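You operate a simulated robot arm through the tools that you are given. There is no shell and no other tool.

Carry out the task below with a simulated robot arm. There is one attempt and no reset: what you move stays moved.

TASK
Jog the right winder back to the bad stretch and mark it.
Fine: clear the alarm with Reset, take the brake off, jog till the gauge's Off size lamp lights, press the marker once at rest, then set the brake again; Start, Zero, the dials and the clamp lever stay.

It is judged by the outcome, as a careful person would: the job done as asked, and still so three seconds after it is handed in. It fails if anything else is knocked over, pushed out of place, dropped, spilled or broken.

THE ROBOT
A 7-joint arm with a two-finger parallel gripper, fixed in place. Base frame: the origin is at the foot of the arm, x ahead of it, y to its left, z up. Lengths are in mm, angles in degrees, forces in N, time in s.
Its first joint turns from -166.0 to 166.0 degrees. Payload 1.57 kg.
Tool frame: the origin (TCP) lies between the finger pads and is the grasp point; the fingertips stand 30 mm ahead of it; z points along the fingers, y is the line along which they close. The gripper opens to 110 mm. The fingers are 24 mm wide and 12 mm thick; the gripper's body (48 by 112 mm) begins 78 mm behind the TCP.
Orientation is that of the tool frame in the base frame, as a unit quaternion [x, y, z, w]. With the fingers straight down and closing along the base's y, the tool's x points along the base's -x, its y along +y and its z along -z.

THE INTERFACE
- The arm moves only by the tool send_rows. Its argument "deltas" is a list that holds one entry, the list of rows, each a list of 7 numbers: the finger opening in mm, from 0 to 110, then the shift along the tool's x, y, z in units of 50 mm (1.0 is 50 mm), then the turn, a rotation vector about the tool's x, y, z in units of 6 degrees (1.0 is 6 degrees). In form: [[[jaw, dx, dy, dz, wx, wy, wz], ...]]. A call has 1 to 20 rows; each row shifts and turns the commanded pose from where the row before left it, along the tool's axes as they then stand. A call with a number of a shift or a turn outside -1 to 1 is refused whole. Rows are played at 5 a second. More than 50 mm and 8.6 degrees between two rows, or a gripper value outside its range, and nothing of the call is played. A pose out of reach is approached as far as the arm can. The call stops where the force on the tool passes 90 N (or 10 N more than at its start, if that is more) or the arm is blocked; 0.2 s more then pass. Each finger travels about 108 mm/s and halts on what it meets, pressing with about 24 N; the grip force reading is that of the motor and also rises with nothing between the fingers. The clock runs only during rows and for 0.2 s after the last one: add rows that do not move to give the fingers time. It gives the time, the measured TCP pose, the force on the tool (base axes), the opening and the grip force at its end, in the units of the frame above (readings bear some noise), with the torque about the TCP (base axes, N m) and any sound that the robot's microphone picked up.
- Cameras (640 x 400 px; columns grow to the right, rows downward): "scene" is fixed at [218.9, -650.2, 1849.3]; the picture's right is [0.63, -0.78, 0.00], its down [-0.66, -0.54, -0.52] and it looks along [0.40, 0.33, -0.86] (base axes); focal length 308 px, centre (320, 200). "wrist" rides on the gripper at [70, 16, -141] in the tool frame; the picture's right is [-0.23, 0.97, 0.00], its down [-0.86, -0.20, -0.48] and it looks along [-0.47, -0.11, 0.88] (tool axes); focal length 222 px, centre (320, 200).
- capture(camera): a new picture of that camera. It takes no simulated time.
- raise_lower(by): slides the trunk up (or, below 0, down) by that many mm; the arm rides with it, the base frame stays. It gives what a move gives, with no picture.
- measure_at(camera, pixels): for up to 12 pixels [column, row] of the newest picture of that camera ("zoom" is the newest enlarged one), the place [x, y, z] in the base frame of the surface seen there, good to about 2 mm. It takes no simulated time.
- close_up(camera, box): a new picture of the part [left, top, right, bottom] of that camera's present view, enlarged. It takes no simulated time.
- close_job(): hands the job in; it is judged then, once.

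Leave the gripper open and the arm clear of the work at the hand-in unless told otherwise.

The tools are called by a JSON object that holds its "fn" and its "kwargs". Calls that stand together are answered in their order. send_rows: Moves the arm, as the interface text tells. Its arguments: {"type":"object","properties":{"deltas":{"type":"array","items":{"type":"array","items":{"type":"array","items":{"type":"number"}}}}},"required":["deltas"]} The other tools are called the same way: raise_lower (by) slides the trunk up or down; capture (camera) takes a picture; measure_at (camera, pixels) gives the place of the surface under pixels of a picture; close_up (camera, box) takes an enlarged picture of a part of a camera's view; close_job () hands the job in.

At the start:

```text
t: 0.0
ee_pos: [515.5, -259.8, 1431.9]
orientation: [0.001, 1.0, 0.0, -0.001]
ft_force: [-0.2, -0.1, -0.2]
torque: [-0.01, 0.0, -0.03]
width: 109.9
grasp_force: 0.1
trunk travel left (down, up): [-575.0, 35.0]
```

scene: 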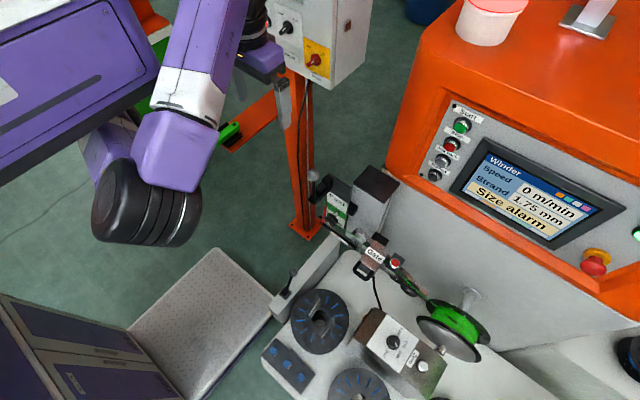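
wrist: 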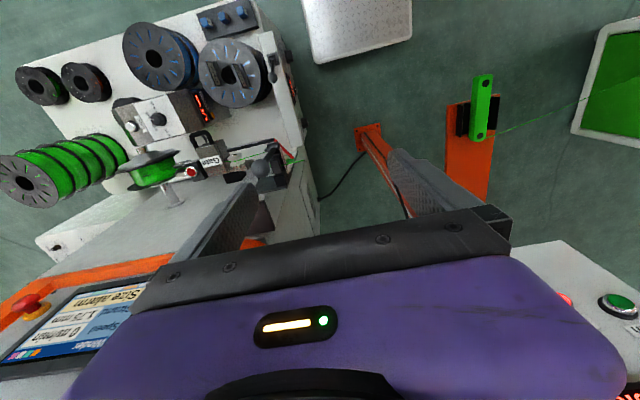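

I see the scene: a winder on the right with its screen "Size alarm", a column of buttons left of the screen, and a gauge/marker by the spool. First I take enlarged views to read labels.

{"fn": "close_up", "kwargs": {"camera": "scene", "box": [400, 80, 640, 290]}}

{"fn": "close_up", "kwargs": {"camera": "scene", "box": [300, 160, 500, 290]}}

{"fn": "close_up", "kwargs": {"camera": "scene", "box": [250, 270, 500, 400]}}

{"fn": "close_up", "kwargs": {"camera": "scene", "box": [200, 0, 400, 130]}}

{"fn": "close_up", "kwargs": {"camera": "wrist", "box": [0, 0, 320, 220]}}

```text
1.90 times, centred on (520, 185) of scene
```

zoom: 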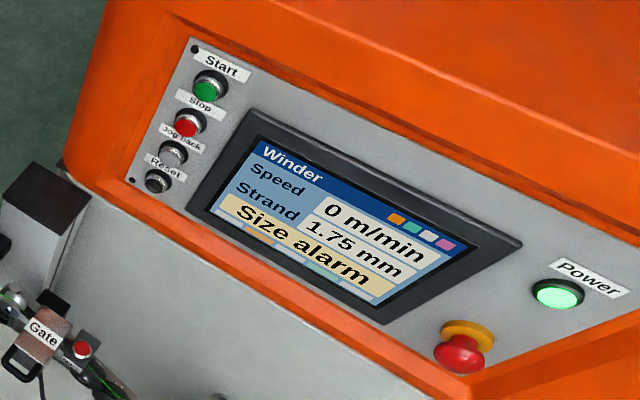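

```text
3.08 times, centred on (400, 225) of scene
```

zoom: 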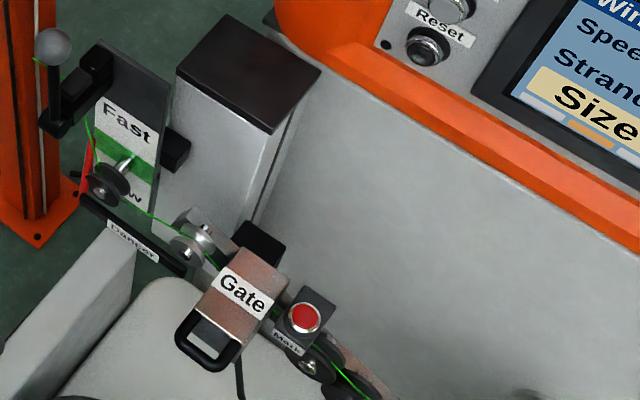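

```text
2.56 times, centred on (375, 335) of scene
```

zoom: 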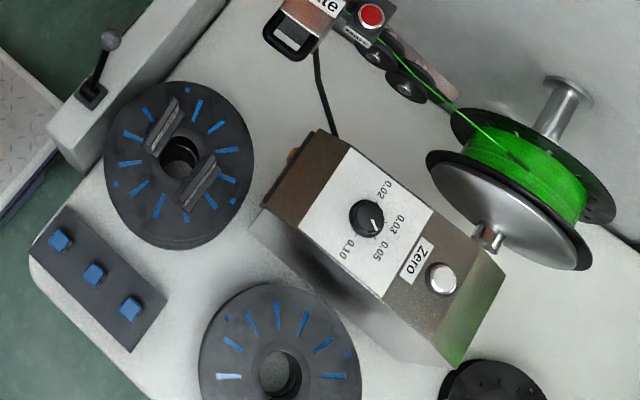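

```text
3.08 times, centred on (300, 65) of scene
```

zoom: 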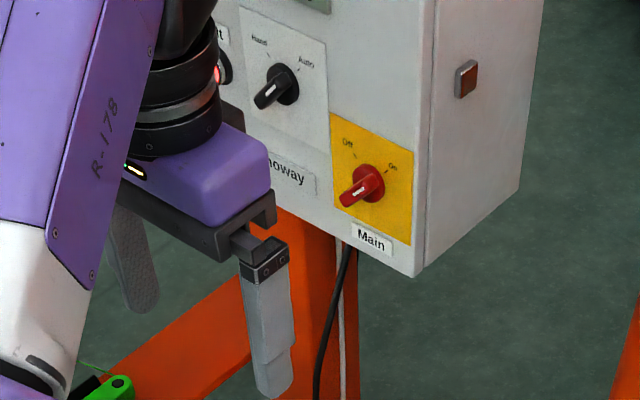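

```text
1.82 times, centred on (160, 110) of wrist
```

zoom: 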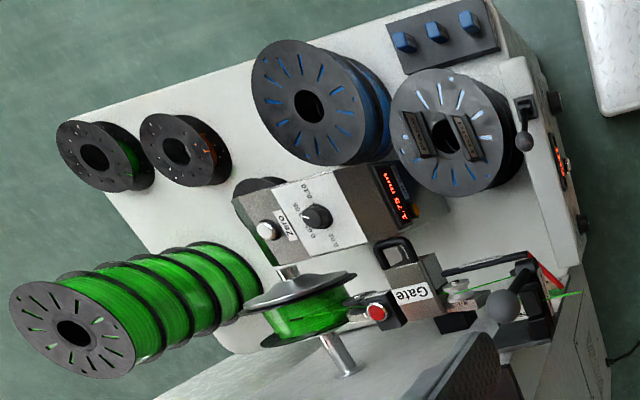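

The panel has Start, Stop, Jog back, Reset. I need geometry: I measure the buttons, the levers and the gauge parts.

{"fn": "measure_at", "kwargs": {"camera": "scene", "pixels": [[463, 124], [451, 144], [443, 160], [435, 174], [395, 264], [313, 178], [293, 272], [423, 364], [392, 342], [375, 250], [594, 262], [470, 300]]}}

{"fn": "close_up", "kwargs": {"camera": "scene", "box": [540, 220, 640, 400]}}

{"fn": "close_up", "kwargs": {"camera": "wrist", "box": [180, 0, 320, 90]}}

{"fn": "close_up", "kwargs": {"camera": "wrist", "box": [180, 80, 330, 200]}}

{"fn": "close_up", "kwargs": {"camera": "wrist", "box": [400, 60, 640, 400]}}

```text
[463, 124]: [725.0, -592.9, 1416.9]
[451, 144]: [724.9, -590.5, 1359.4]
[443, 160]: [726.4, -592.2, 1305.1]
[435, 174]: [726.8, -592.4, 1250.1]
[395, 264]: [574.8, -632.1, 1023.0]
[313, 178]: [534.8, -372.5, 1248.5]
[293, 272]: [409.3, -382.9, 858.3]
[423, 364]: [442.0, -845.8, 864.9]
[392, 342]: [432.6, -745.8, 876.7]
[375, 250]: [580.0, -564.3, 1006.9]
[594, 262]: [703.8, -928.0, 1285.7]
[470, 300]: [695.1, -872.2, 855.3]
```

```text
2.22 times, centred on (590, 310) of scene
```

zoom: 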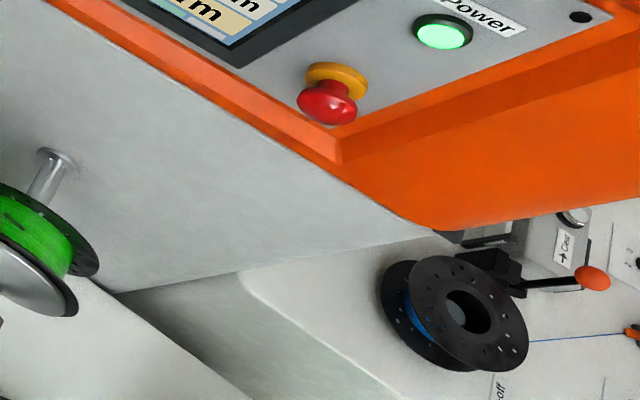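

```text
4.44 times, centred on (250, 45) of wrist
```

zoom: 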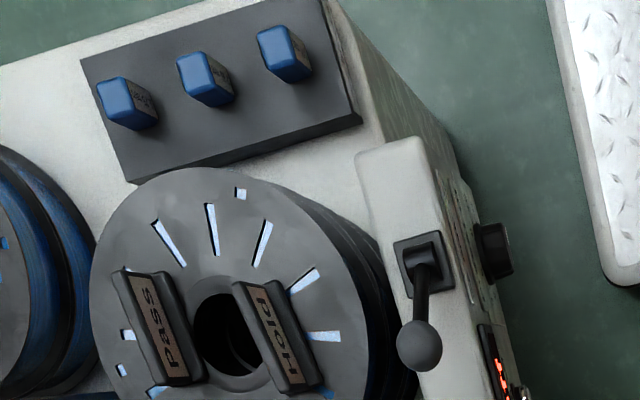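

```text
3.33 times, centred on (255, 140) of wrist
```

zoom: 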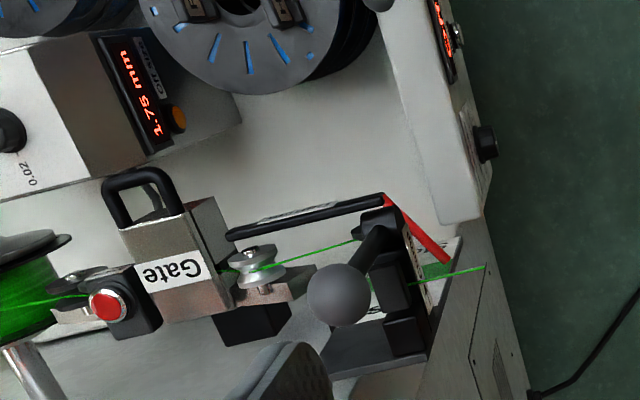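

```text
1.18 times, centred on (520, 230) of wrist
```

zoom: 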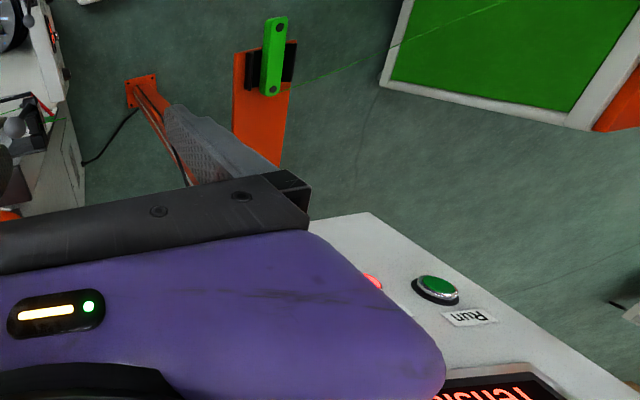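

Two black ball levers and an orange-red one are visible; I must find which is the brake. I measure the obstacles around (cabinet, post, spool stand, counter) before moving.

{"fn": "measure_at", "kwargs": {"camera": "scene", "pixels": [[335, 85], [270, 40], [360, 50], [300, 120], [305, 225], [375, 185], [400, 195], [340, 200], [240, 130], [500, 60], [400, 160], [480, 30]]}}

{"fn": "measure_at", "kwargs": {"camera": "wrist", "pixels": [[265, 170], [275, 70], [205, 95], [225, 20], [618, 300], [300, 20], [190, 172], [211, 163], [263, 145], [295, 155], [480, 100], [30, 310]]}}

{"fn": "close_up", "kwargs": {"camera": "scene", "box": [300, 160, 400, 250]}}

```text
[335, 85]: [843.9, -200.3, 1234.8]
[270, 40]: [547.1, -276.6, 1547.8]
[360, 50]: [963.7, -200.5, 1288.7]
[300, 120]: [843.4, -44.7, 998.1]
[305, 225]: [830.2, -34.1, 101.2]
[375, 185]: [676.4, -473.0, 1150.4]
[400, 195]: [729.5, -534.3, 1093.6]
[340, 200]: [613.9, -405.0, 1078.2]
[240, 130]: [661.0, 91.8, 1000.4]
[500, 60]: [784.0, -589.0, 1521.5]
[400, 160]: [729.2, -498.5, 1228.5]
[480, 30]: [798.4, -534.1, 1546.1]
```

```text
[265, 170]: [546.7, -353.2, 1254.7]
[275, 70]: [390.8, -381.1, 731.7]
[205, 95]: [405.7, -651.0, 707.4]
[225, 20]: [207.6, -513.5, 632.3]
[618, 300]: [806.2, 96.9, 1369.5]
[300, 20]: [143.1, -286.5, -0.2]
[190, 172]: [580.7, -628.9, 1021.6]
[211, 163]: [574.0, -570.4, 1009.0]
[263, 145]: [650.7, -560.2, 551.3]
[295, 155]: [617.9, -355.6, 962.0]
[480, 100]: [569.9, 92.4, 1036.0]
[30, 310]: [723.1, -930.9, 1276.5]
```

```text
4.44 times, centred on (350, 205) of scene
```

zoom: 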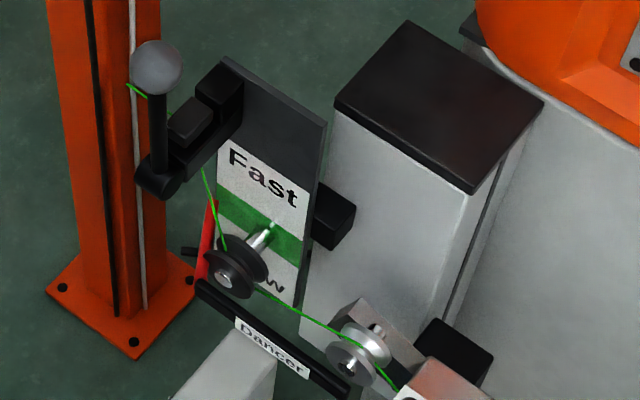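

The ball lever at about [541,-363,1252] grips the strand near the dancer (likely the clamp); another at [409,-383,858] sits on the table's front. I back the arm off to about x=350, y=-450 at the present height, then tilt to look at the machine.

{"fn": "send_rows", "kwargs": {"deltas": [[[110, 0.8, -0.4, 0, 0, 0, 0], [110, 0.8, -0.6, 0, 0, 0, 0], [110, 0.8, -0.7, 0, 0, 0, 0], [110, 0.8, -0.7, 0, 0, 0, 0], [110, 0, -0.7, 0, 0, -1, 0], [110, 0, -0.7, 0, 0, -1, 0], [110, 0, 0, 0, 0, -1, 0], [110, 0, 0, 0, 0, -1, 0]]]}}

{"fn": "capture", "kwargs": {"camera": "wrist"}}

{"fn": "capture", "kwargs": {"camera": "scene"}}

```text
refused: row 3 steps farther than a row can; nothing moved
```

```text
taken
```

wrist: 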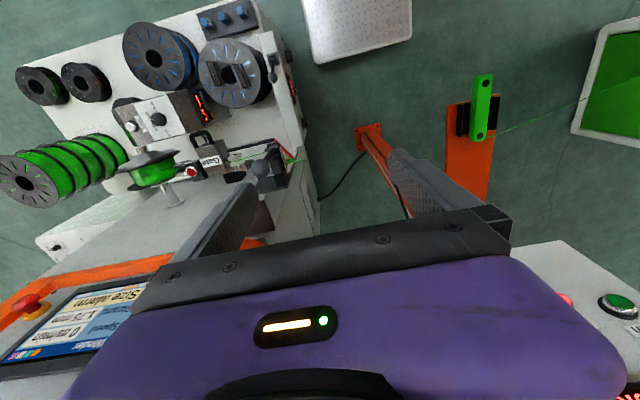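

```text
taken
```

scene: 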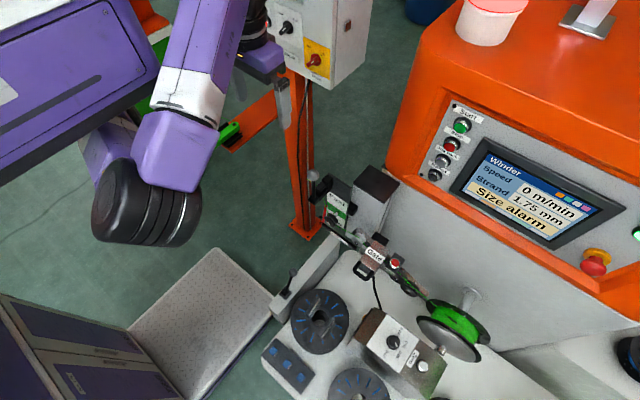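

Each row must stay within 50 mm total; I resend with smaller steps.

{"fn": "send_rows", "kwargs": {"deltas": [[[110, 0.7, -0.4, 0, 0, 0, 0], [110, 0.7, -0.6, 0, 0, 0, 0], [110, 0.7, -0.6, 0, 0, 0, 0], [110, 0.7, -0.6, 0, 0, 0, 0], [110, 0.5, -0.7, 0, 0, 0, 0], [110, 0, -0.7, 0, 0, -1, 0], [110, 0, 0, 0, 0, -1, 0], [110, 0, 0, 0, 0, -1, 0], [110, 0, 0, 0, 0, -1, 0]]]}}

{"fn": "capture", "kwargs": {"camera": "wrist"}}

{"fn": "capture", "kwargs": {"camera": "scene"}}

```text
t: 2.0
ee_pos: [350.8, -441.5, 1432.8]
orientation: [0.001, 0.978, -0.001, 0.208]
ft_force: [0.6, 0.0, -1.1]
torque: [0.02, -0.01, 0.04]
width: 110.0
grasp_force: 0.1
trunk travel left (down, up): [-575.0, 35.0]
```

```text
taken
```

wrist: 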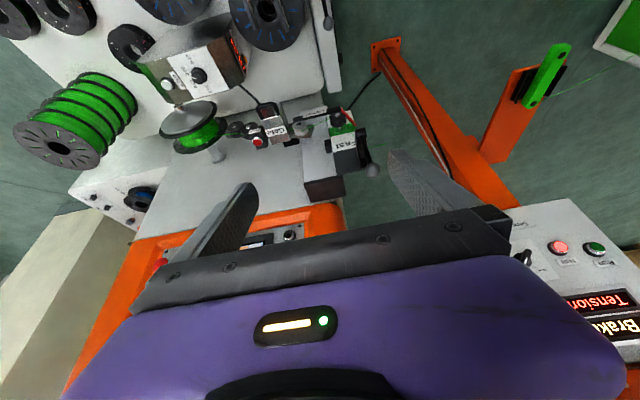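

```text
taken
```

scene: 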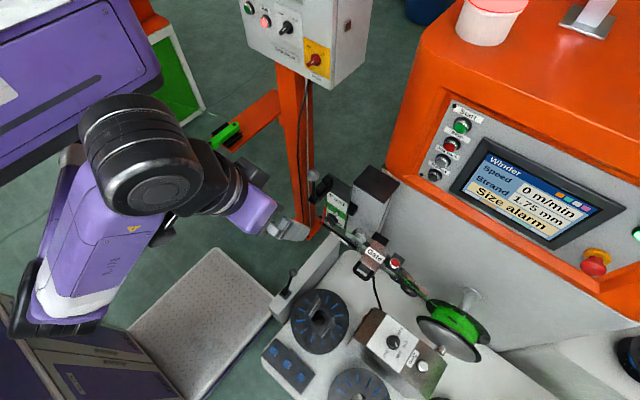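

The cabinet on the left shows a display "Tension / Brake…". I enlarge it and the rest.

{"fn": "close_up", "kwargs": {"camera": "wrist", "box": [500, 190, 640, 380]}}

{"fn": "close_up", "kwargs": {"camera": "scene", "box": [220, 0, 380, 100]}}

{"fn": "close_up", "kwargs": {"camera": "wrist", "box": [200, 50, 400, 200]}}

{"fn": "close_up", "kwargs": {"camera": "wrist", "box": [60, 150, 180, 230]}}

{"fn": "close_up", "kwargs": {"camera": "wrist", "box": [230, 0, 350, 80]}}

```text
2.11 times, centred on (570, 285) of wrist
```

zoom: 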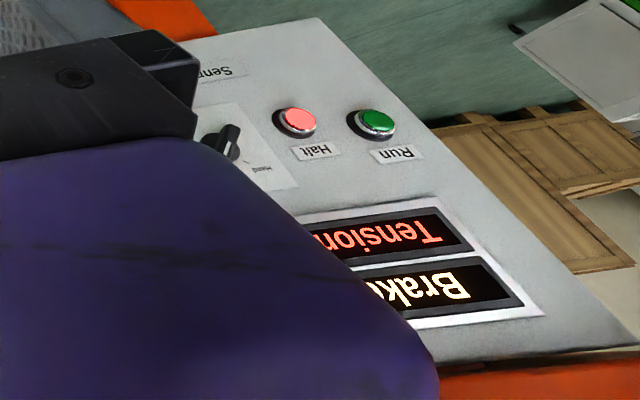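

```text
4.00 times, centred on (300, 50) of scene
```

zoom: 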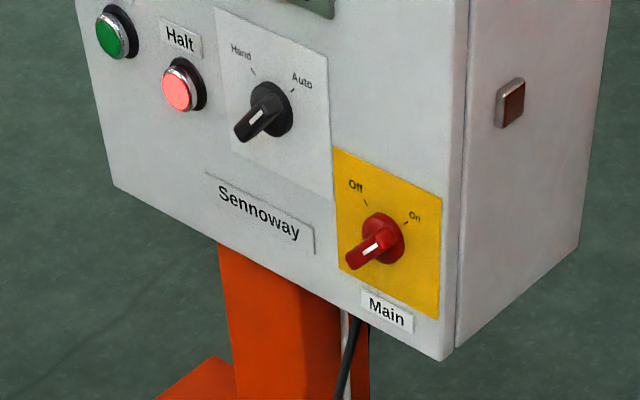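

```text
2.67 times, centred on (300, 125) of wrist
```

zoom: 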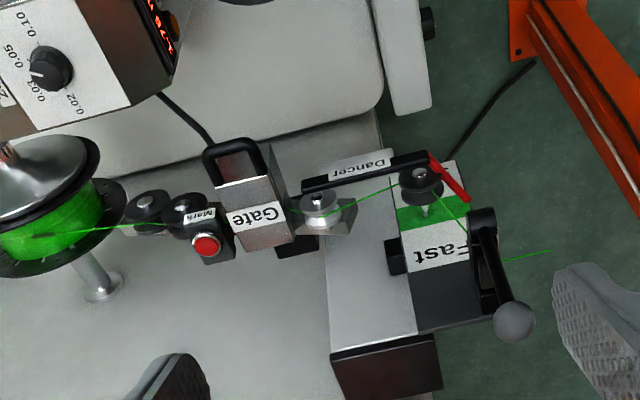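

```text
5.00 times, centred on (120, 190) of wrist
```

zoom: 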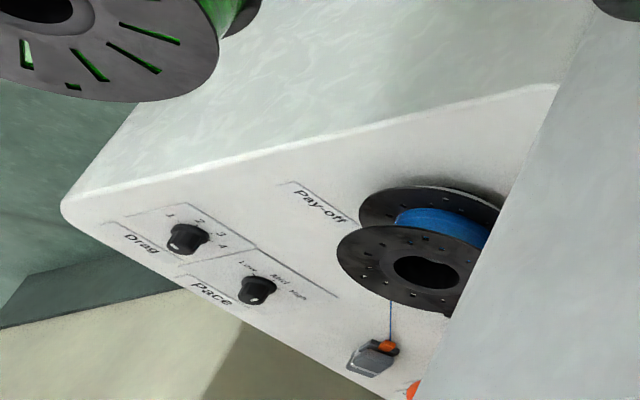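

```text
5.00 times, centred on (290, 40) of wrist
```

zoom: 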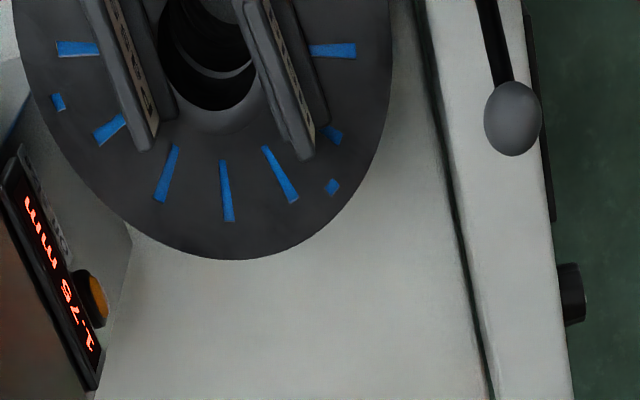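

The clamp-like lever sits on the dancer post. I want to see the side face of the table's beam with the other ball lever, so I move to y≈-140, turn the camera toward (+x,-y), and lower the trunk.

{"fn": "send_rows", "kwargs": {"deltas": [[[110, 0, 0.95, 0, 0, 1, 0], [110, 0, 0.95, 0, 0, 1, 0], [110, 0, 0.95, 0, 0, 1, 0], [110, 0, 0.95, 0, 0, 1, 0], [110, 0, 0.95, 0, 0, 0, 1], [110, 0, 0.95, 0, 0, 0, 1], [110, 0, 0, 0, 0, 0, 1], [110, 0, 0, 0, 0, 0, 1], [110, 0, 0, 0, 0, 0, 1], [110, 0, 0, 0, 0, 0, 1], [110, 0, 0, 0, 0, 0, 1], [110, 0, 0, 0, 0, 0, 1]]]}}

{"fn": "capture", "kwargs": {"camera": "wrist"}}

{"fn": "capture", "kwargs": {"camera": "scene"}}

```text
t: 2.9
ee_pos: [349.2, -306.9, 1430.8]
orientation: [0.01, 0.999, -0.003, 0.051]
ft_force: [3.1, -31.4, 4.0]
torque: [3.99, 0.58, 0.87]
width: 109.9
grasp_force: 0.0
trunk travel left (down, up): [-575.0, 35.0]
stopped in row 4: the force on the tool passed its limit at 264 N (the readings are from after the stop); the commanded pose is now the measured one
```

```text
taken
```

wrist: 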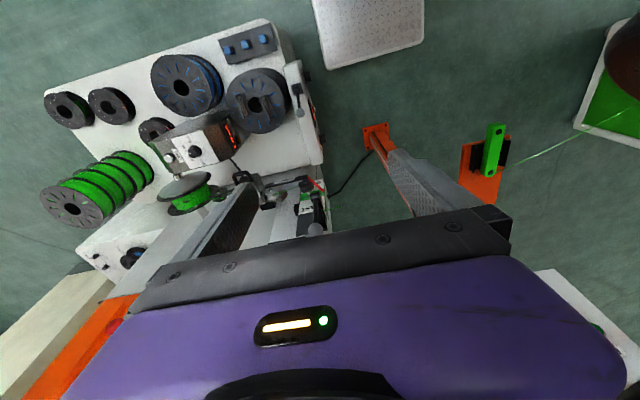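

```text
taken
```

scene: 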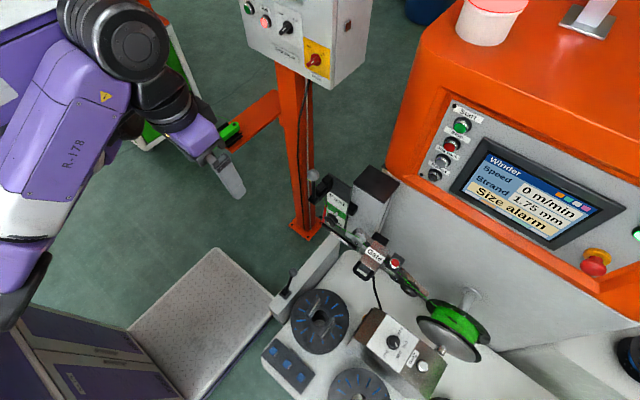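

The call stopped on contact (264 N, now -31 N in y). Something is on the +y side; a brown round thing shows in the wrist picture's upper right (620,60). I check what that is before moving.

{"fn": "close_up", "kwargs": {"camera": "wrist", "box": [480, 0, 640, 130]}}

{"fn": "close_up", "kwargs": {"camera": "scene", "box": [0, 0, 260, 210]}}

{"fn": "measure_at", "kwargs": {"camera": "wrist", "pixels": [[625, 60], [630, 30], [605, 20], [615, 120], [490, 150], [590, 130], [540, 150], [365, 20], [560, 280]]}}

{"fn": "measure_at", "kwargs": {"camera": "scene", "pixels": [[130, 40], [160, 110], [190, 130], [225, 175], [230, 130], [170, 120], [90, 80], [150, 20], [70, 10], [180, 80], [190, 60], [165, 20]]}}

```text
3.08 times, centred on (560, 65) of wrist
```

zoom: 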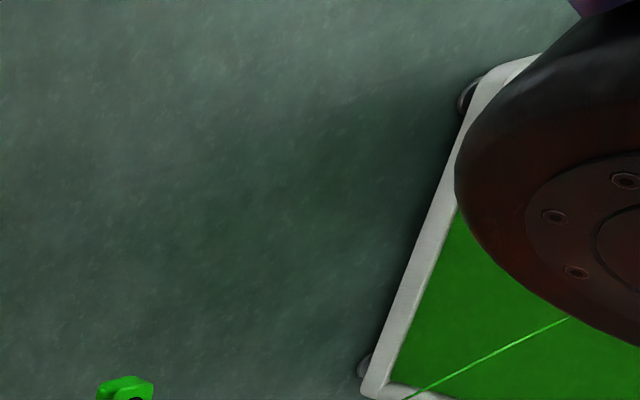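

```text
1.90 times, centred on (130, 105) of scene
```

zoom: 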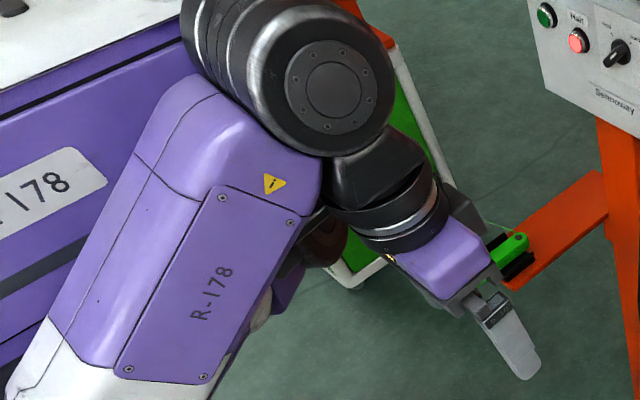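

```text
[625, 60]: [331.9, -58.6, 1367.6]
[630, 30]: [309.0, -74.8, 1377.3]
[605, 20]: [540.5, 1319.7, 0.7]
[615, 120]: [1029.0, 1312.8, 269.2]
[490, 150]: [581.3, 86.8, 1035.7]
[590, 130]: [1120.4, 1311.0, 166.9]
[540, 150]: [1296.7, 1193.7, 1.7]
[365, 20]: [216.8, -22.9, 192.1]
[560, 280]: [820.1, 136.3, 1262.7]
```

```text
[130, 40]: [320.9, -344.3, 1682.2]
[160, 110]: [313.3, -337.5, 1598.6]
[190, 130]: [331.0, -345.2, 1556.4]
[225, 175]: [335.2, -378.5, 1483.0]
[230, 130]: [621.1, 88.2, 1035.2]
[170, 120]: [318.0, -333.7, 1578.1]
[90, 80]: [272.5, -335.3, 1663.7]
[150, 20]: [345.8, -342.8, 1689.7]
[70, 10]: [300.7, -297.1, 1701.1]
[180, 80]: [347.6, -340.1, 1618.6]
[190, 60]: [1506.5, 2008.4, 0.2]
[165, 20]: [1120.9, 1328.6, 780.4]
```

That is the arm's own elbow (near [330,-60,1370]): the gripper came too near it. No workpiece was touched. I back off in -y and forward, keeping farther from the base.

{"fn": "send_rows", "kwargs": {"deltas": [[[110, 0, -0.8, 0, 0, 0, 0], [110, -0.6, -0.6, 0, 0, 0, 0], [110, -0.8, 0, 0, 0, 0, 0], [110, -0.8, 0, 0, 0, 0, 0]]]}}

{"fn": "capture", "kwargs": {"camera": "scene"}}

```text
t: 3.9
ee_pos: [455.2, -379.8, 1443.8]
orientation: [0.009, 0.999, -0.003, 0.049]
ft_force: [0.0, -0.5, -0.4]
torque: [-0.03, -0.06, 0.02]
width: 110.0
grasp_force: 0.3
trunk travel left (down, up): [-575.0, 35.0]
```

```text
taken
```

scene: 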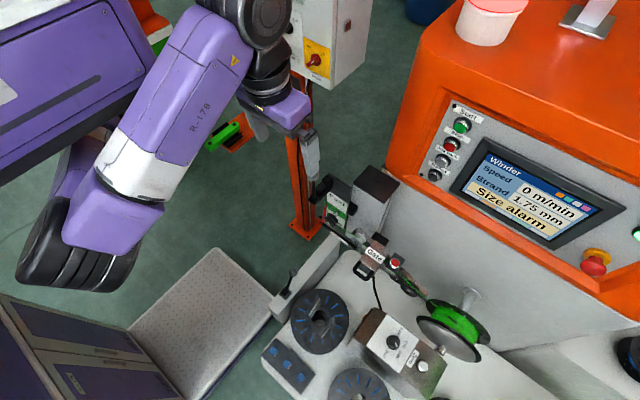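

Clear now. Before lowering the trunk I check what lies beneath the arm: purple cabinets at scene lower left and the elbow.

{"fn": "measure_at", "kwargs": {"camera": "scene", "pixels": [[40, 320], [100, 345], [70, 380], [60, 100], [20, 60], [80, 260], [50, 240], [120, 230], [200, 300], [140, 140], [5, 180], [110, 40]]}}

{"fn": "capture", "kwargs": {"camera": "wrist"}}

```text
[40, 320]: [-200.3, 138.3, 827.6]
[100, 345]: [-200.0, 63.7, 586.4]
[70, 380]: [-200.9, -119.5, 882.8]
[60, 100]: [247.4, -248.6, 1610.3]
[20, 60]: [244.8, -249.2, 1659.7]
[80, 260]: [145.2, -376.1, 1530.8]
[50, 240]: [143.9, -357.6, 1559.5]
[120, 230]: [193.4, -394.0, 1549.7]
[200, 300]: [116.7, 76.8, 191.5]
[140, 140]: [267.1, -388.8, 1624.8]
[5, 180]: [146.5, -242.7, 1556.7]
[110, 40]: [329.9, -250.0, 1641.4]
```

```text
taken
```

wrist: 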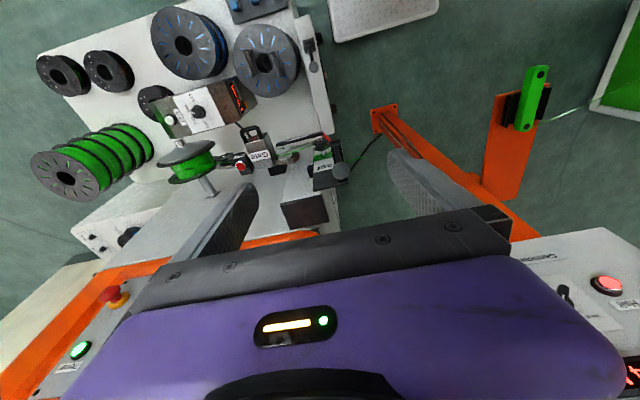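

I enlarge this view of the beam lever and its labels.

{"fn": "close_up", "kwargs": {"camera": "wrist", "box": [270, 10, 370, 130]}}

{"fn": "close_up", "kwargs": {"camera": "wrist", "box": [220, 110, 360, 210]}}

{"fn": "close_up", "kwargs": {"camera": "scene", "box": [250, 220, 350, 330]}}

```text
3.33 times, centred on (320, 70) of wrist
```

zoom: 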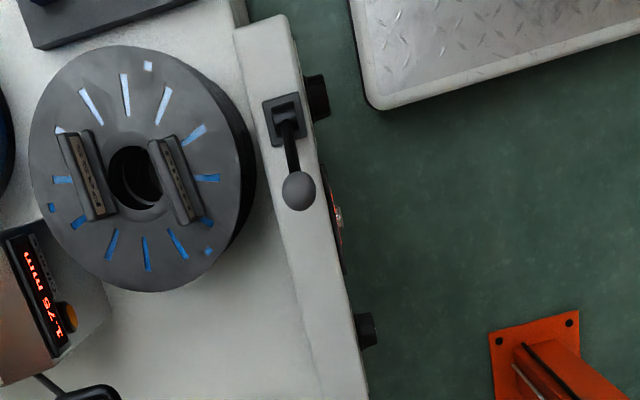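

```text
4.00 times, centred on (290, 160) of wrist
```

zoom: 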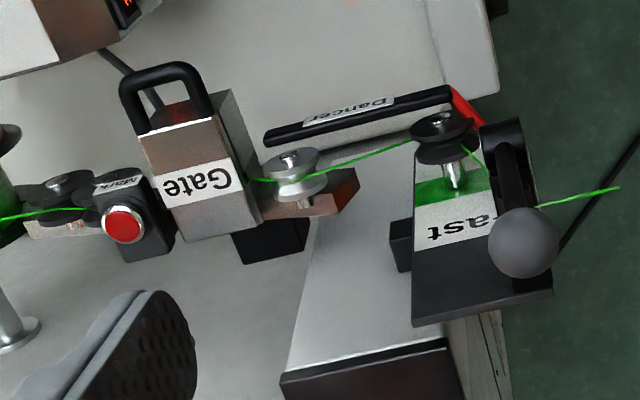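

```text
3.64 times, centred on (300, 275) of scene
```

zoom: 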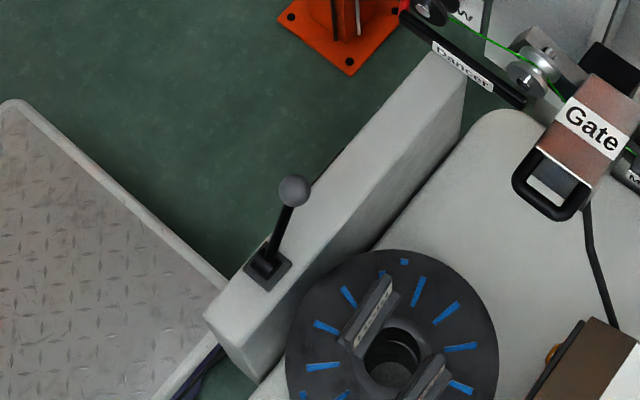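

I move to about x=450, y=-270 (away from the dancer lever ball at y≈-363), level the tool, then slide the trunk down 300 to see the beam's side face.

{"fn": "send_rows", "kwargs": {"deltas": [[[110, 0, 0.7, 0, 0, 0.94, 0], [110, 0, 0.8, 0, 0, 0, 0], [110, 0, 0.7, 0, 0, 0, 0]]]}}

{"fn": "raise_lower", "kwargs": {"by": -250}}

{"fn": "capture", "kwargs": {"camera": "wrist"}}

{"fn": "capture", "kwargs": {"camera": "scene"}}

```text
t: 4.7
ee_pos: [457.7, -284.0, 1443.6]
orientation: [0.001, 1.0, 0.002, 0.001]
ft_force: [3.7, -22.0, 2.1]
torque: [3.57, 0.83, 1.75]
width: 109.9
grasp_force: 0.0
trunk travel left (down, up): [-575.0, 35.0]
stopped in row 3: the force on the tool passed its limit at 193 N (the readings are from after the stop); the commanded pose is now the measured one
```

```text
t: 7.2
ee_pos: [456.5, -284.2, 1193.2]
orientation: [-0.001, 1.0, 0.001, 0.0]
ft_force: [3.3, -56.1, 0.6]
torque: [8.96, 0.61, 4.74]
width: 110.0
grasp_force: 0.1
trunk travel left (down, up): [-325.0, 285.0]
```

```text
taken
```

wrist: 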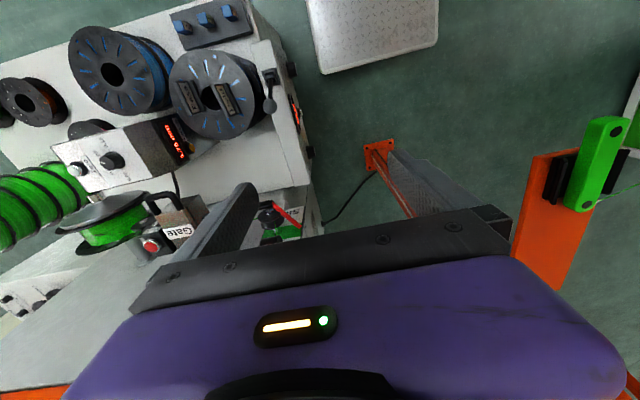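

```text
taken
```

scene: 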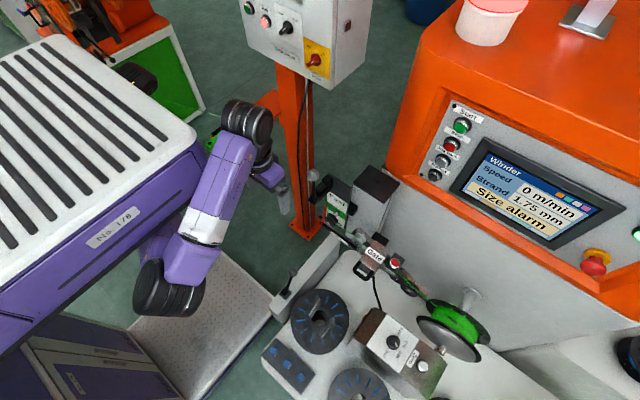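

Contact again at about y=-284, pushing in -y; the arm is still pressed lightly (-56 N). The purple trunk box appears to be right beside the wrist. I measure the box's edge and back off in -y.

{"fn": "measure_at", "kwargs": {"camera": "scene", "pixels": [[190, 130], [100, 240], [30, 290], [190, 160], [150, 190], [60, 45], [20, 150], [150, 290], [260, 160], [240, 120], [215, 200], [270, 175]]}}

{"fn": "send_rows", "kwargs": {"deltas": [[[110, 0, -0.4, 0, 0, 0, 0], [110, 0, -0.4, 0, 0, 0, 0]]]}}

{"fn": "close_up", "kwargs": {"camera": "scene", "box": [90, 60, 330, 330]}}

{"fn": "close_up", "kwargs": {"camera": "wrist", "box": [240, 50, 340, 130]}}

```text
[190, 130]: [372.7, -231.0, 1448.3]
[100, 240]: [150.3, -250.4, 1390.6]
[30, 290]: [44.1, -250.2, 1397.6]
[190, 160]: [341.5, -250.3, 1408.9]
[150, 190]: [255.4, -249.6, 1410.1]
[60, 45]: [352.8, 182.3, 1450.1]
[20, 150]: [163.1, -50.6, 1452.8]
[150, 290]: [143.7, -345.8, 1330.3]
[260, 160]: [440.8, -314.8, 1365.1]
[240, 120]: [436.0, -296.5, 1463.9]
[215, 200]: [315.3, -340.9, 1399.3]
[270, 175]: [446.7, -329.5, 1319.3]
```

```text
t: 7.8
ee_pos: [456.8, -323.4, 1192.0]
orientation: [0.002, 1.0, 0.001, 0.001]
ft_force: [0.0, 1.2, 0.2]
torque: [-0.02, 0.02, -0.04]
width: 110.3
grasp_force: 0.0
trunk travel left (down, up): [-325.0, 285.0]
```

```text
1.48 times, centred on (210, 195) of scene
```

zoom: 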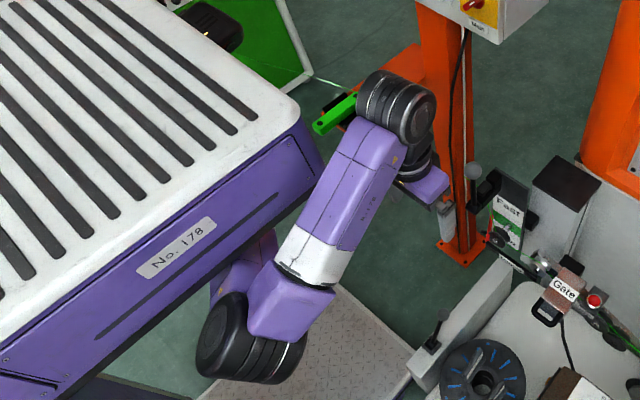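

```text
5.00 times, centred on (290, 90) of wrist
```

zoom: 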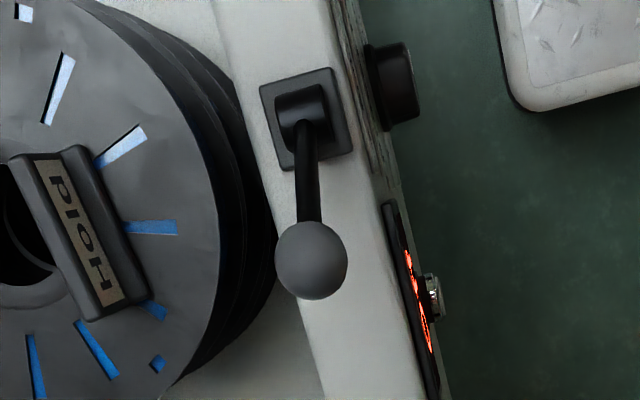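

The trunk carries a wide purple box beside the wrist; I'll keep clear of it. Now I read the small labels: the blue keys, and the "Pass"/"Hold" blocks on the spool.

{"fn": "capture", "kwargs": {"camera": "wrist"}}

{"fn": "close_up", "kwargs": {"camera": "wrist", "box": [160, 0, 300, 90]}}

{"fn": "close_up", "kwargs": {"camera": "wrist", "box": [160, 40, 260, 120]}}

{"fn": "close_up", "kwargs": {"camera": "wrist", "box": [40, 100, 220, 220]}}

```text
taken
```

wrist: 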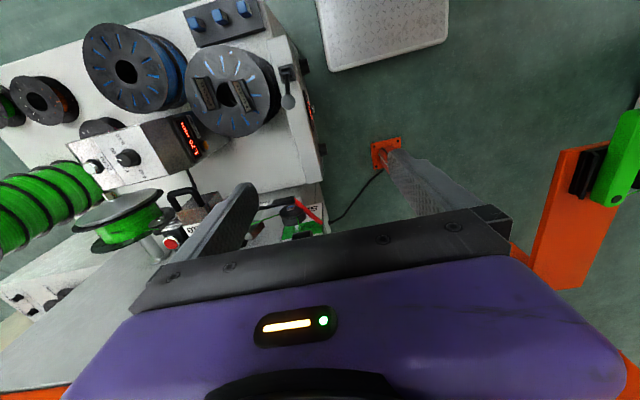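

```text
4.44 times, centred on (230, 45) of wrist
```

zoom: 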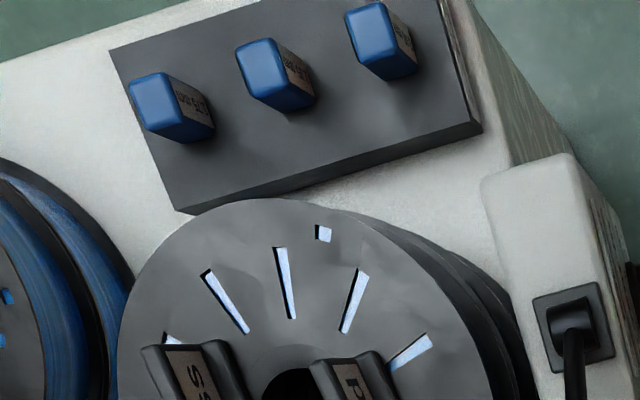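

```text
5.00 times, centred on (210, 80) of wrist
```

zoom: 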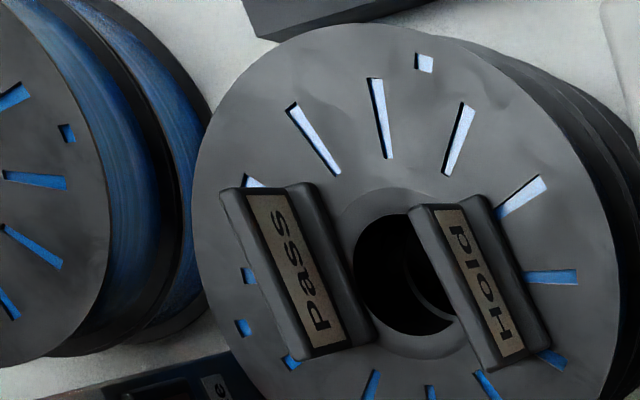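

```text
3.33 times, centred on (130, 160) of wrist
```

zoom: 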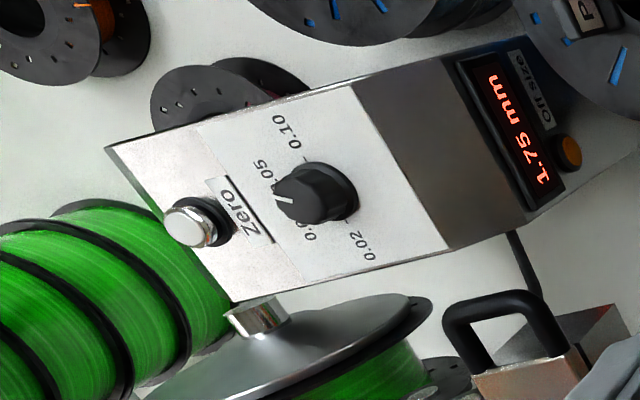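

"Pass" and "Hold" are loose stamps on a spool, left alone; the "Off size" lamp is the amber round one by the 1.75 mm display. I close the fingers, shift back to x≈425, and lower 230 to see the beam's side face.

{"fn": "send_rows", "kwargs": {"deltas": [[[0, 0.6, 0, 0, 0, 0, 0], [0, 0, 0, 0, 0, 0, 0], [0, 0, 0, 0, 0, 0, 0], [0, 0, 0, 0, 0, 0, 0]]]}}

{"fn": "raise_lower", "kwargs": {"by": -230}}

{"fn": "capture", "kwargs": {"camera": "wrist"}}

{"fn": "capture", "kwargs": {"camera": "scene"}}

```text
t: 8.8
ee_pos: [426.3, -321.5, 1192.1]
orientation: [0.002, 1.0, 0.002, 0.001]
ft_force: [-0.3, 0.9, -0.3]
torque: [0.01, 0.01, 0.0]
width: 0.0
grasp_force: 21.6
trunk travel left (down, up): [-325.0, 285.0]
```

```text
t: 11.3
ee_pos: [426.2, -322.6, 961.9]
orientation: [0.002, 1.0, 0.001, 0.0]
ft_force: [-0.2, -0.4, -0.3]
torque: [-0.05, 0.01, -0.03]
width: 0.0
grasp_force: 21.3
trunk travel left (down, up): [-95.0, 515.0]
```

```text
taken
```

wrist: 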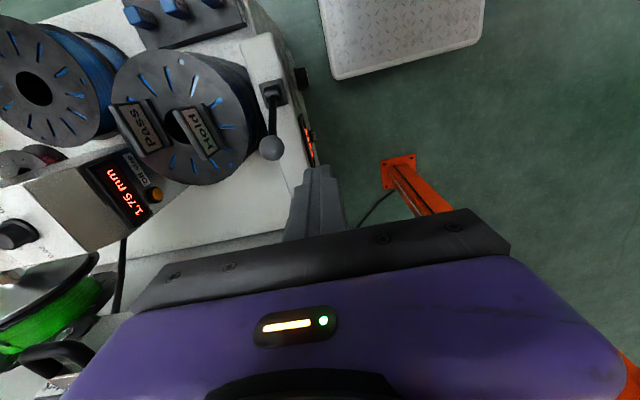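

```text
taken
```

scene: 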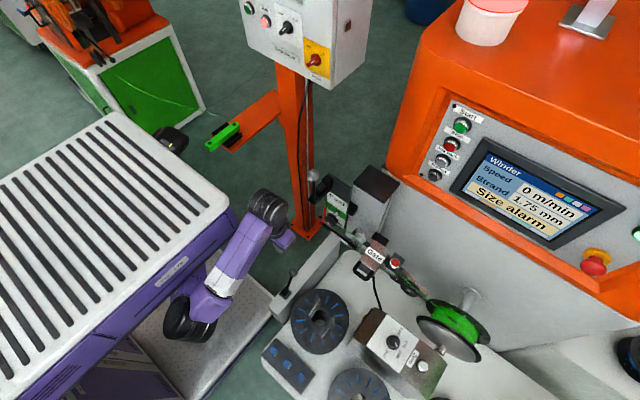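

The side face is still too oblique to read. I'll go back up, pass over to x≈520, y≈-240 (clear of both lever ball and trunk box), and come down there.

{"fn": "raise_lower", "kwargs": {"by": 480}}

{"fn": "send_rows", "kwargs": {"deltas": [[[0, -0.9, 0, 0, 0, 0, 0], [0, -0.9, 0, 0, 0, 0, 0], [0, 0, 0.5, 0, 0, 0, 0], [0, -0.2, 0.5, 0, 0, 0, 0], [0, 0, 0.6, 0, 0, 0, 0]]]}}

{"fn": "capture", "kwargs": {"camera": "scene"}}

```text
refused: 480 is not a number from -400 to 400
```

```text
t: 12.5
ee_pos: [525.8, -241.5, 962.8]
orientation: [0.003, 1.0, 0.001, 0.001]
ft_force: [-0.3, -0.1, 0.7]
torque: [-0.01, 0.03, 0.04]
width: 0.2
grasp_force: 21.3
trunk travel left (down, up): [-95.0, 515.0]
```

```text
taken
```

scene: 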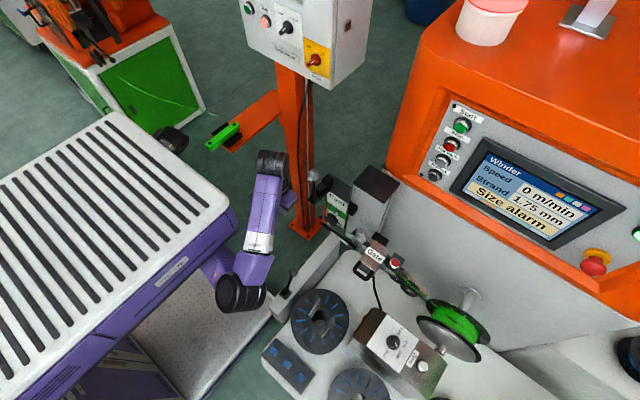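

The raise was refused but the sideways move ran, safely: no contact force, and the levers look unchanged. I check the elbow's position relative to the beam lever.

{"fn": "measure_at", "kwargs": {"camera": "scene", "pixels": [[240, 295], [260, 280], [268, 295], [313, 178], [293, 272], [288, 190], [255, 250], [275, 160], [220, 215], [130, 330]]}}

{"fn": "capture", "kwargs": {"camera": "wrist"}}

{"fn": "close_up", "kwargs": {"camera": "scene", "box": [200, 130, 400, 330]}}

```text
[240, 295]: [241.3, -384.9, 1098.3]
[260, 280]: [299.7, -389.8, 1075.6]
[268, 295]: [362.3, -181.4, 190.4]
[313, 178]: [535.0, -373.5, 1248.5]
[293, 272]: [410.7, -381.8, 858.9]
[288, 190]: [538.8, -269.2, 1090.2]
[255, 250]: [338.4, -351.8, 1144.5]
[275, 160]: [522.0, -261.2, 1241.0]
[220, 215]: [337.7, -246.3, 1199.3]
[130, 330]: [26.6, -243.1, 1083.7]
```

```text
taken
```

wrist: 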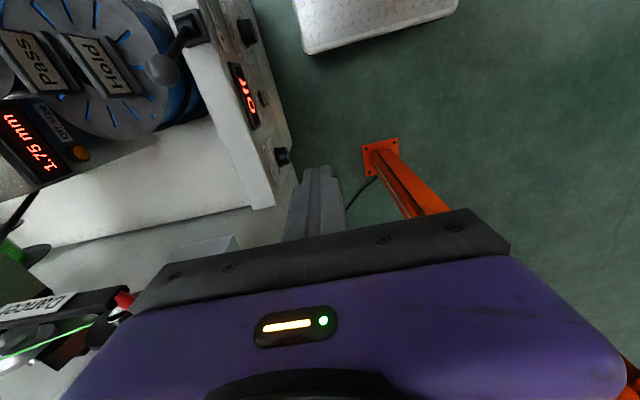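

```text
2.00 times, centred on (300, 230) of scene
```

zoom: 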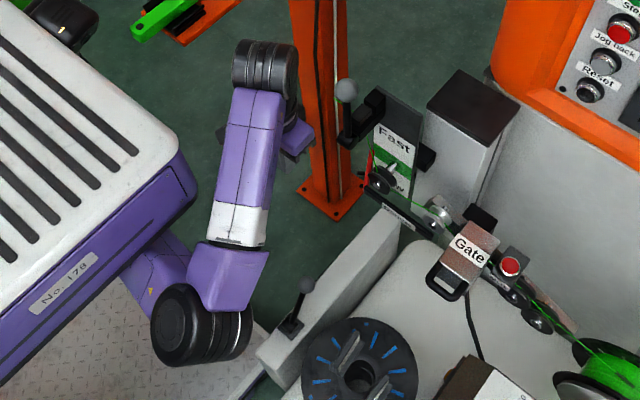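

Now the side face is visible. I enlarge it.

{"fn": "close_up", "kwargs": {"camera": "wrist", "box": [130, 0, 310, 210]}}

{"fn": "close_up", "kwargs": {"camera": "wrist", "box": [220, 10, 310, 180]}}

{"fn": "measure_at", "kwargs": {"camera": "wrist", "pixels": [[165, 70], [188, 25], [200, 20], [270, 190], [245, 35], [262, 97], [282, 155], [245, 95], [80, 153], [210, 100]]}}

```text
1.90 times, centred on (220, 105) of wrist
```

zoom: 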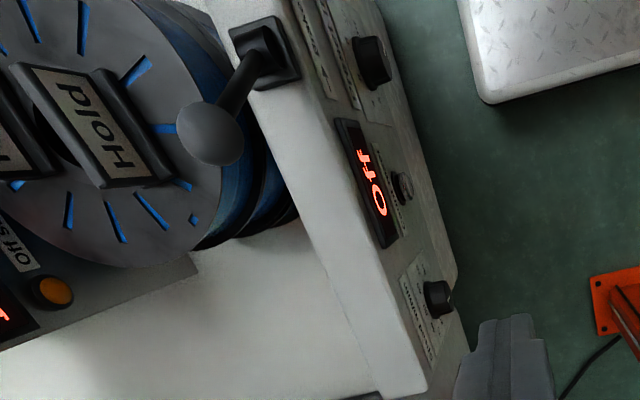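

```text
2.35 times, centred on (265, 95) of wrist
```

zoom: 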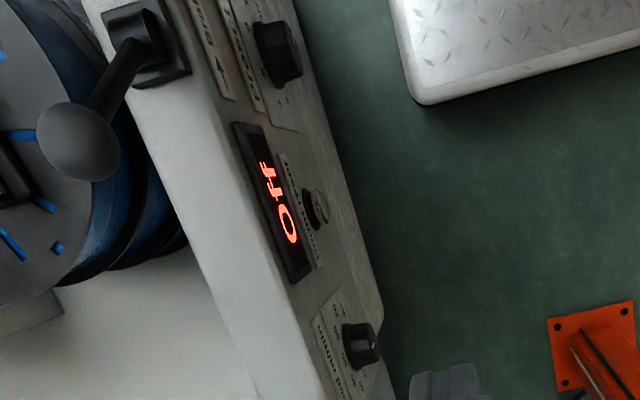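

```text
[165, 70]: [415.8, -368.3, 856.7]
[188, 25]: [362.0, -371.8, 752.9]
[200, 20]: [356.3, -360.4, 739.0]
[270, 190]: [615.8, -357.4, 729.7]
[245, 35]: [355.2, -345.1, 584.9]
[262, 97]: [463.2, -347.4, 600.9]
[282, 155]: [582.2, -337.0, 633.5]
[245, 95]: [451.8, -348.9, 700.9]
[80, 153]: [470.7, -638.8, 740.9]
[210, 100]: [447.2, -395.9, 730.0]
```

I yaw the tool about 90° so the wrist camera faces that side (toward -y).

{"fn": "send_rows", "kwargs": {"deltas": [[[0, 0, 0, 0, 0, 0, 1], [0, 0, 0, 0, 0, 0, 1], [0, 0, 0, 0, 0, 0, 1], [0, 0, 0, 0, 0, 0, 1], [0, 0, 0, 0, 0, 0, 1], [0, 0, 0, 0, 0, 0, 1], [0, 0, 0, 0, 0, 0, 1], [0, 0, 0, 0, 0, 0, 1], [0, 0, 0, 0, 0, 0, 1], [0, 0, 0, 0, 0, 0, 1], [0, 0, 0, 0, 0, 0, 1], [0, 0, 0, 0, 0, 0, 1], [0, 0, 0, 0, 0, 0, 1], [0, 0, 0, 0, 0, 0, 1], [0, 0, 0, 0, 0, 0, 1]]]}}

{"fn": "capture", "kwargs": {"camera": "wrist"}}

{"fn": "capture", "kwargs": {"camera": "scene"}}

```text
t: 15.7
ee_pos: [526.4, -242.5, 961.5]
orientation: [0.709, 0.705, 0.002, -0.001]
ft_force: [-0.4, -0.2, 0.2]
torque: [-0.03, -0.01, -0.04]
width: 0.0
grasp_force: 21.5
trunk travel left (down, up): [-95.0, 515.0]
```

```text
taken
```

wrist: 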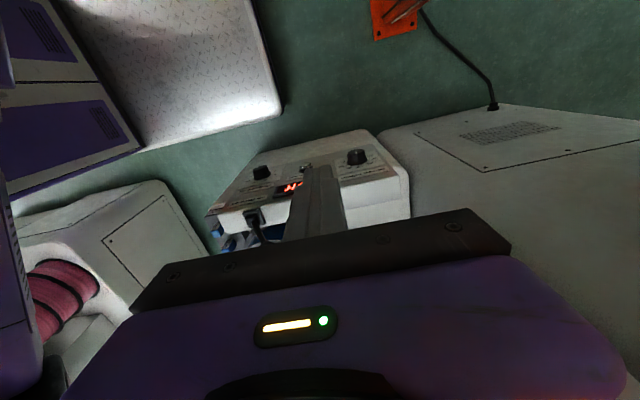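

```text
taken
```

scene: 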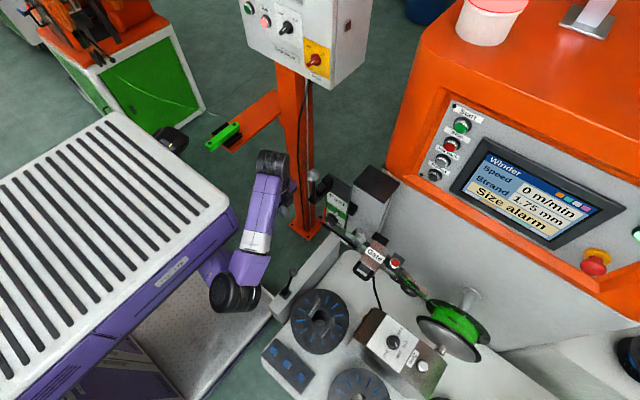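

The side panel now shows around (300,185). I enlarge it.

{"fn": "close_up", "kwargs": {"camera": "wrist", "box": [200, 130, 310, 250]}}

{"fn": "close_up", "kwargs": {"camera": "wrist", "box": [310, 130, 420, 220]}}

{"fn": "close_up", "kwargs": {"camera": "wrist", "box": [0, 150, 220, 400]}}

```text
3.33 times, centred on (255, 190) of wrist
```

zoom: 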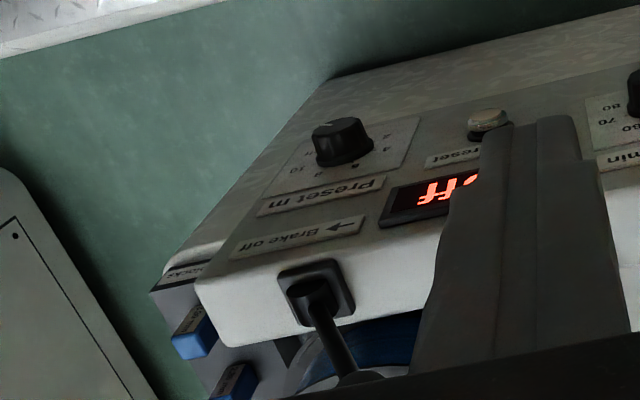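

```text
4.44 times, centred on (365, 175) of wrist
```

zoom: 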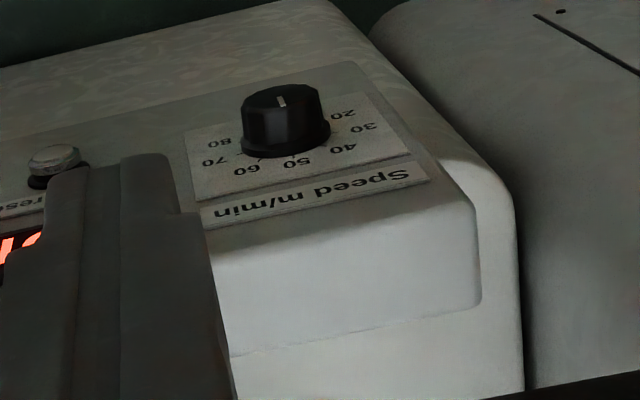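

```text
1.60 times, centred on (110, 275) of wrist
```

zoom: 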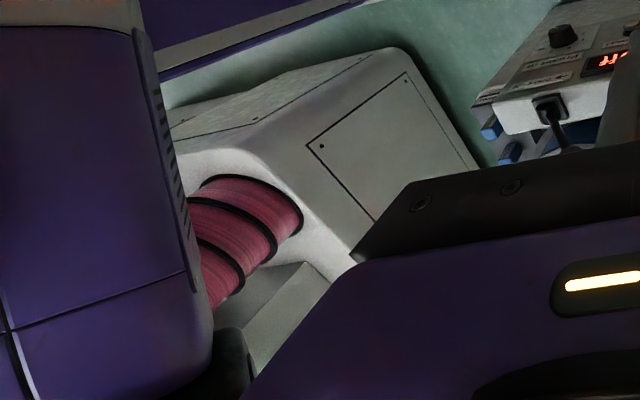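

The label near this lever reads "Brake off" with an arrow: so this is the brake. I zoom onto the arrow to get its direction.

{"fn": "close_up", "kwargs": {"camera": "wrist", "box": [225, 180, 275, 215]}}

{"fn": "measure_at", "kwargs": {"camera": "wrist", "pixels": [[272, 196], [245, 203], [250, 216], [262, 236], [260, 170], [370, 155]]}}

```text
11.43 times, centred on (250, 198) of wrist
```

zoom: 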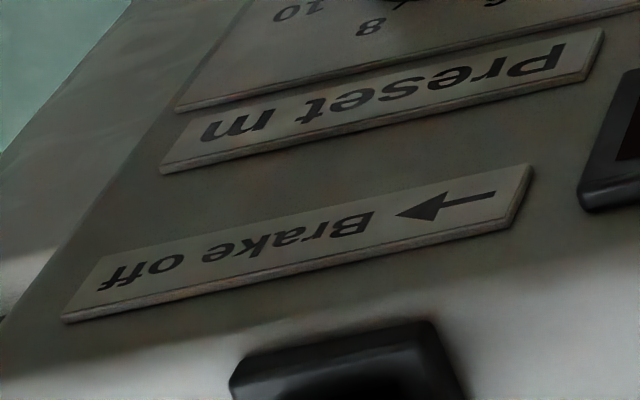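

```text
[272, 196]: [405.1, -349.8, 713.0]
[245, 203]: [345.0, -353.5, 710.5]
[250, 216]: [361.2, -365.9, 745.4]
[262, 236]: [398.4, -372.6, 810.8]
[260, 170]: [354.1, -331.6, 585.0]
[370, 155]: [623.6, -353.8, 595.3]
```

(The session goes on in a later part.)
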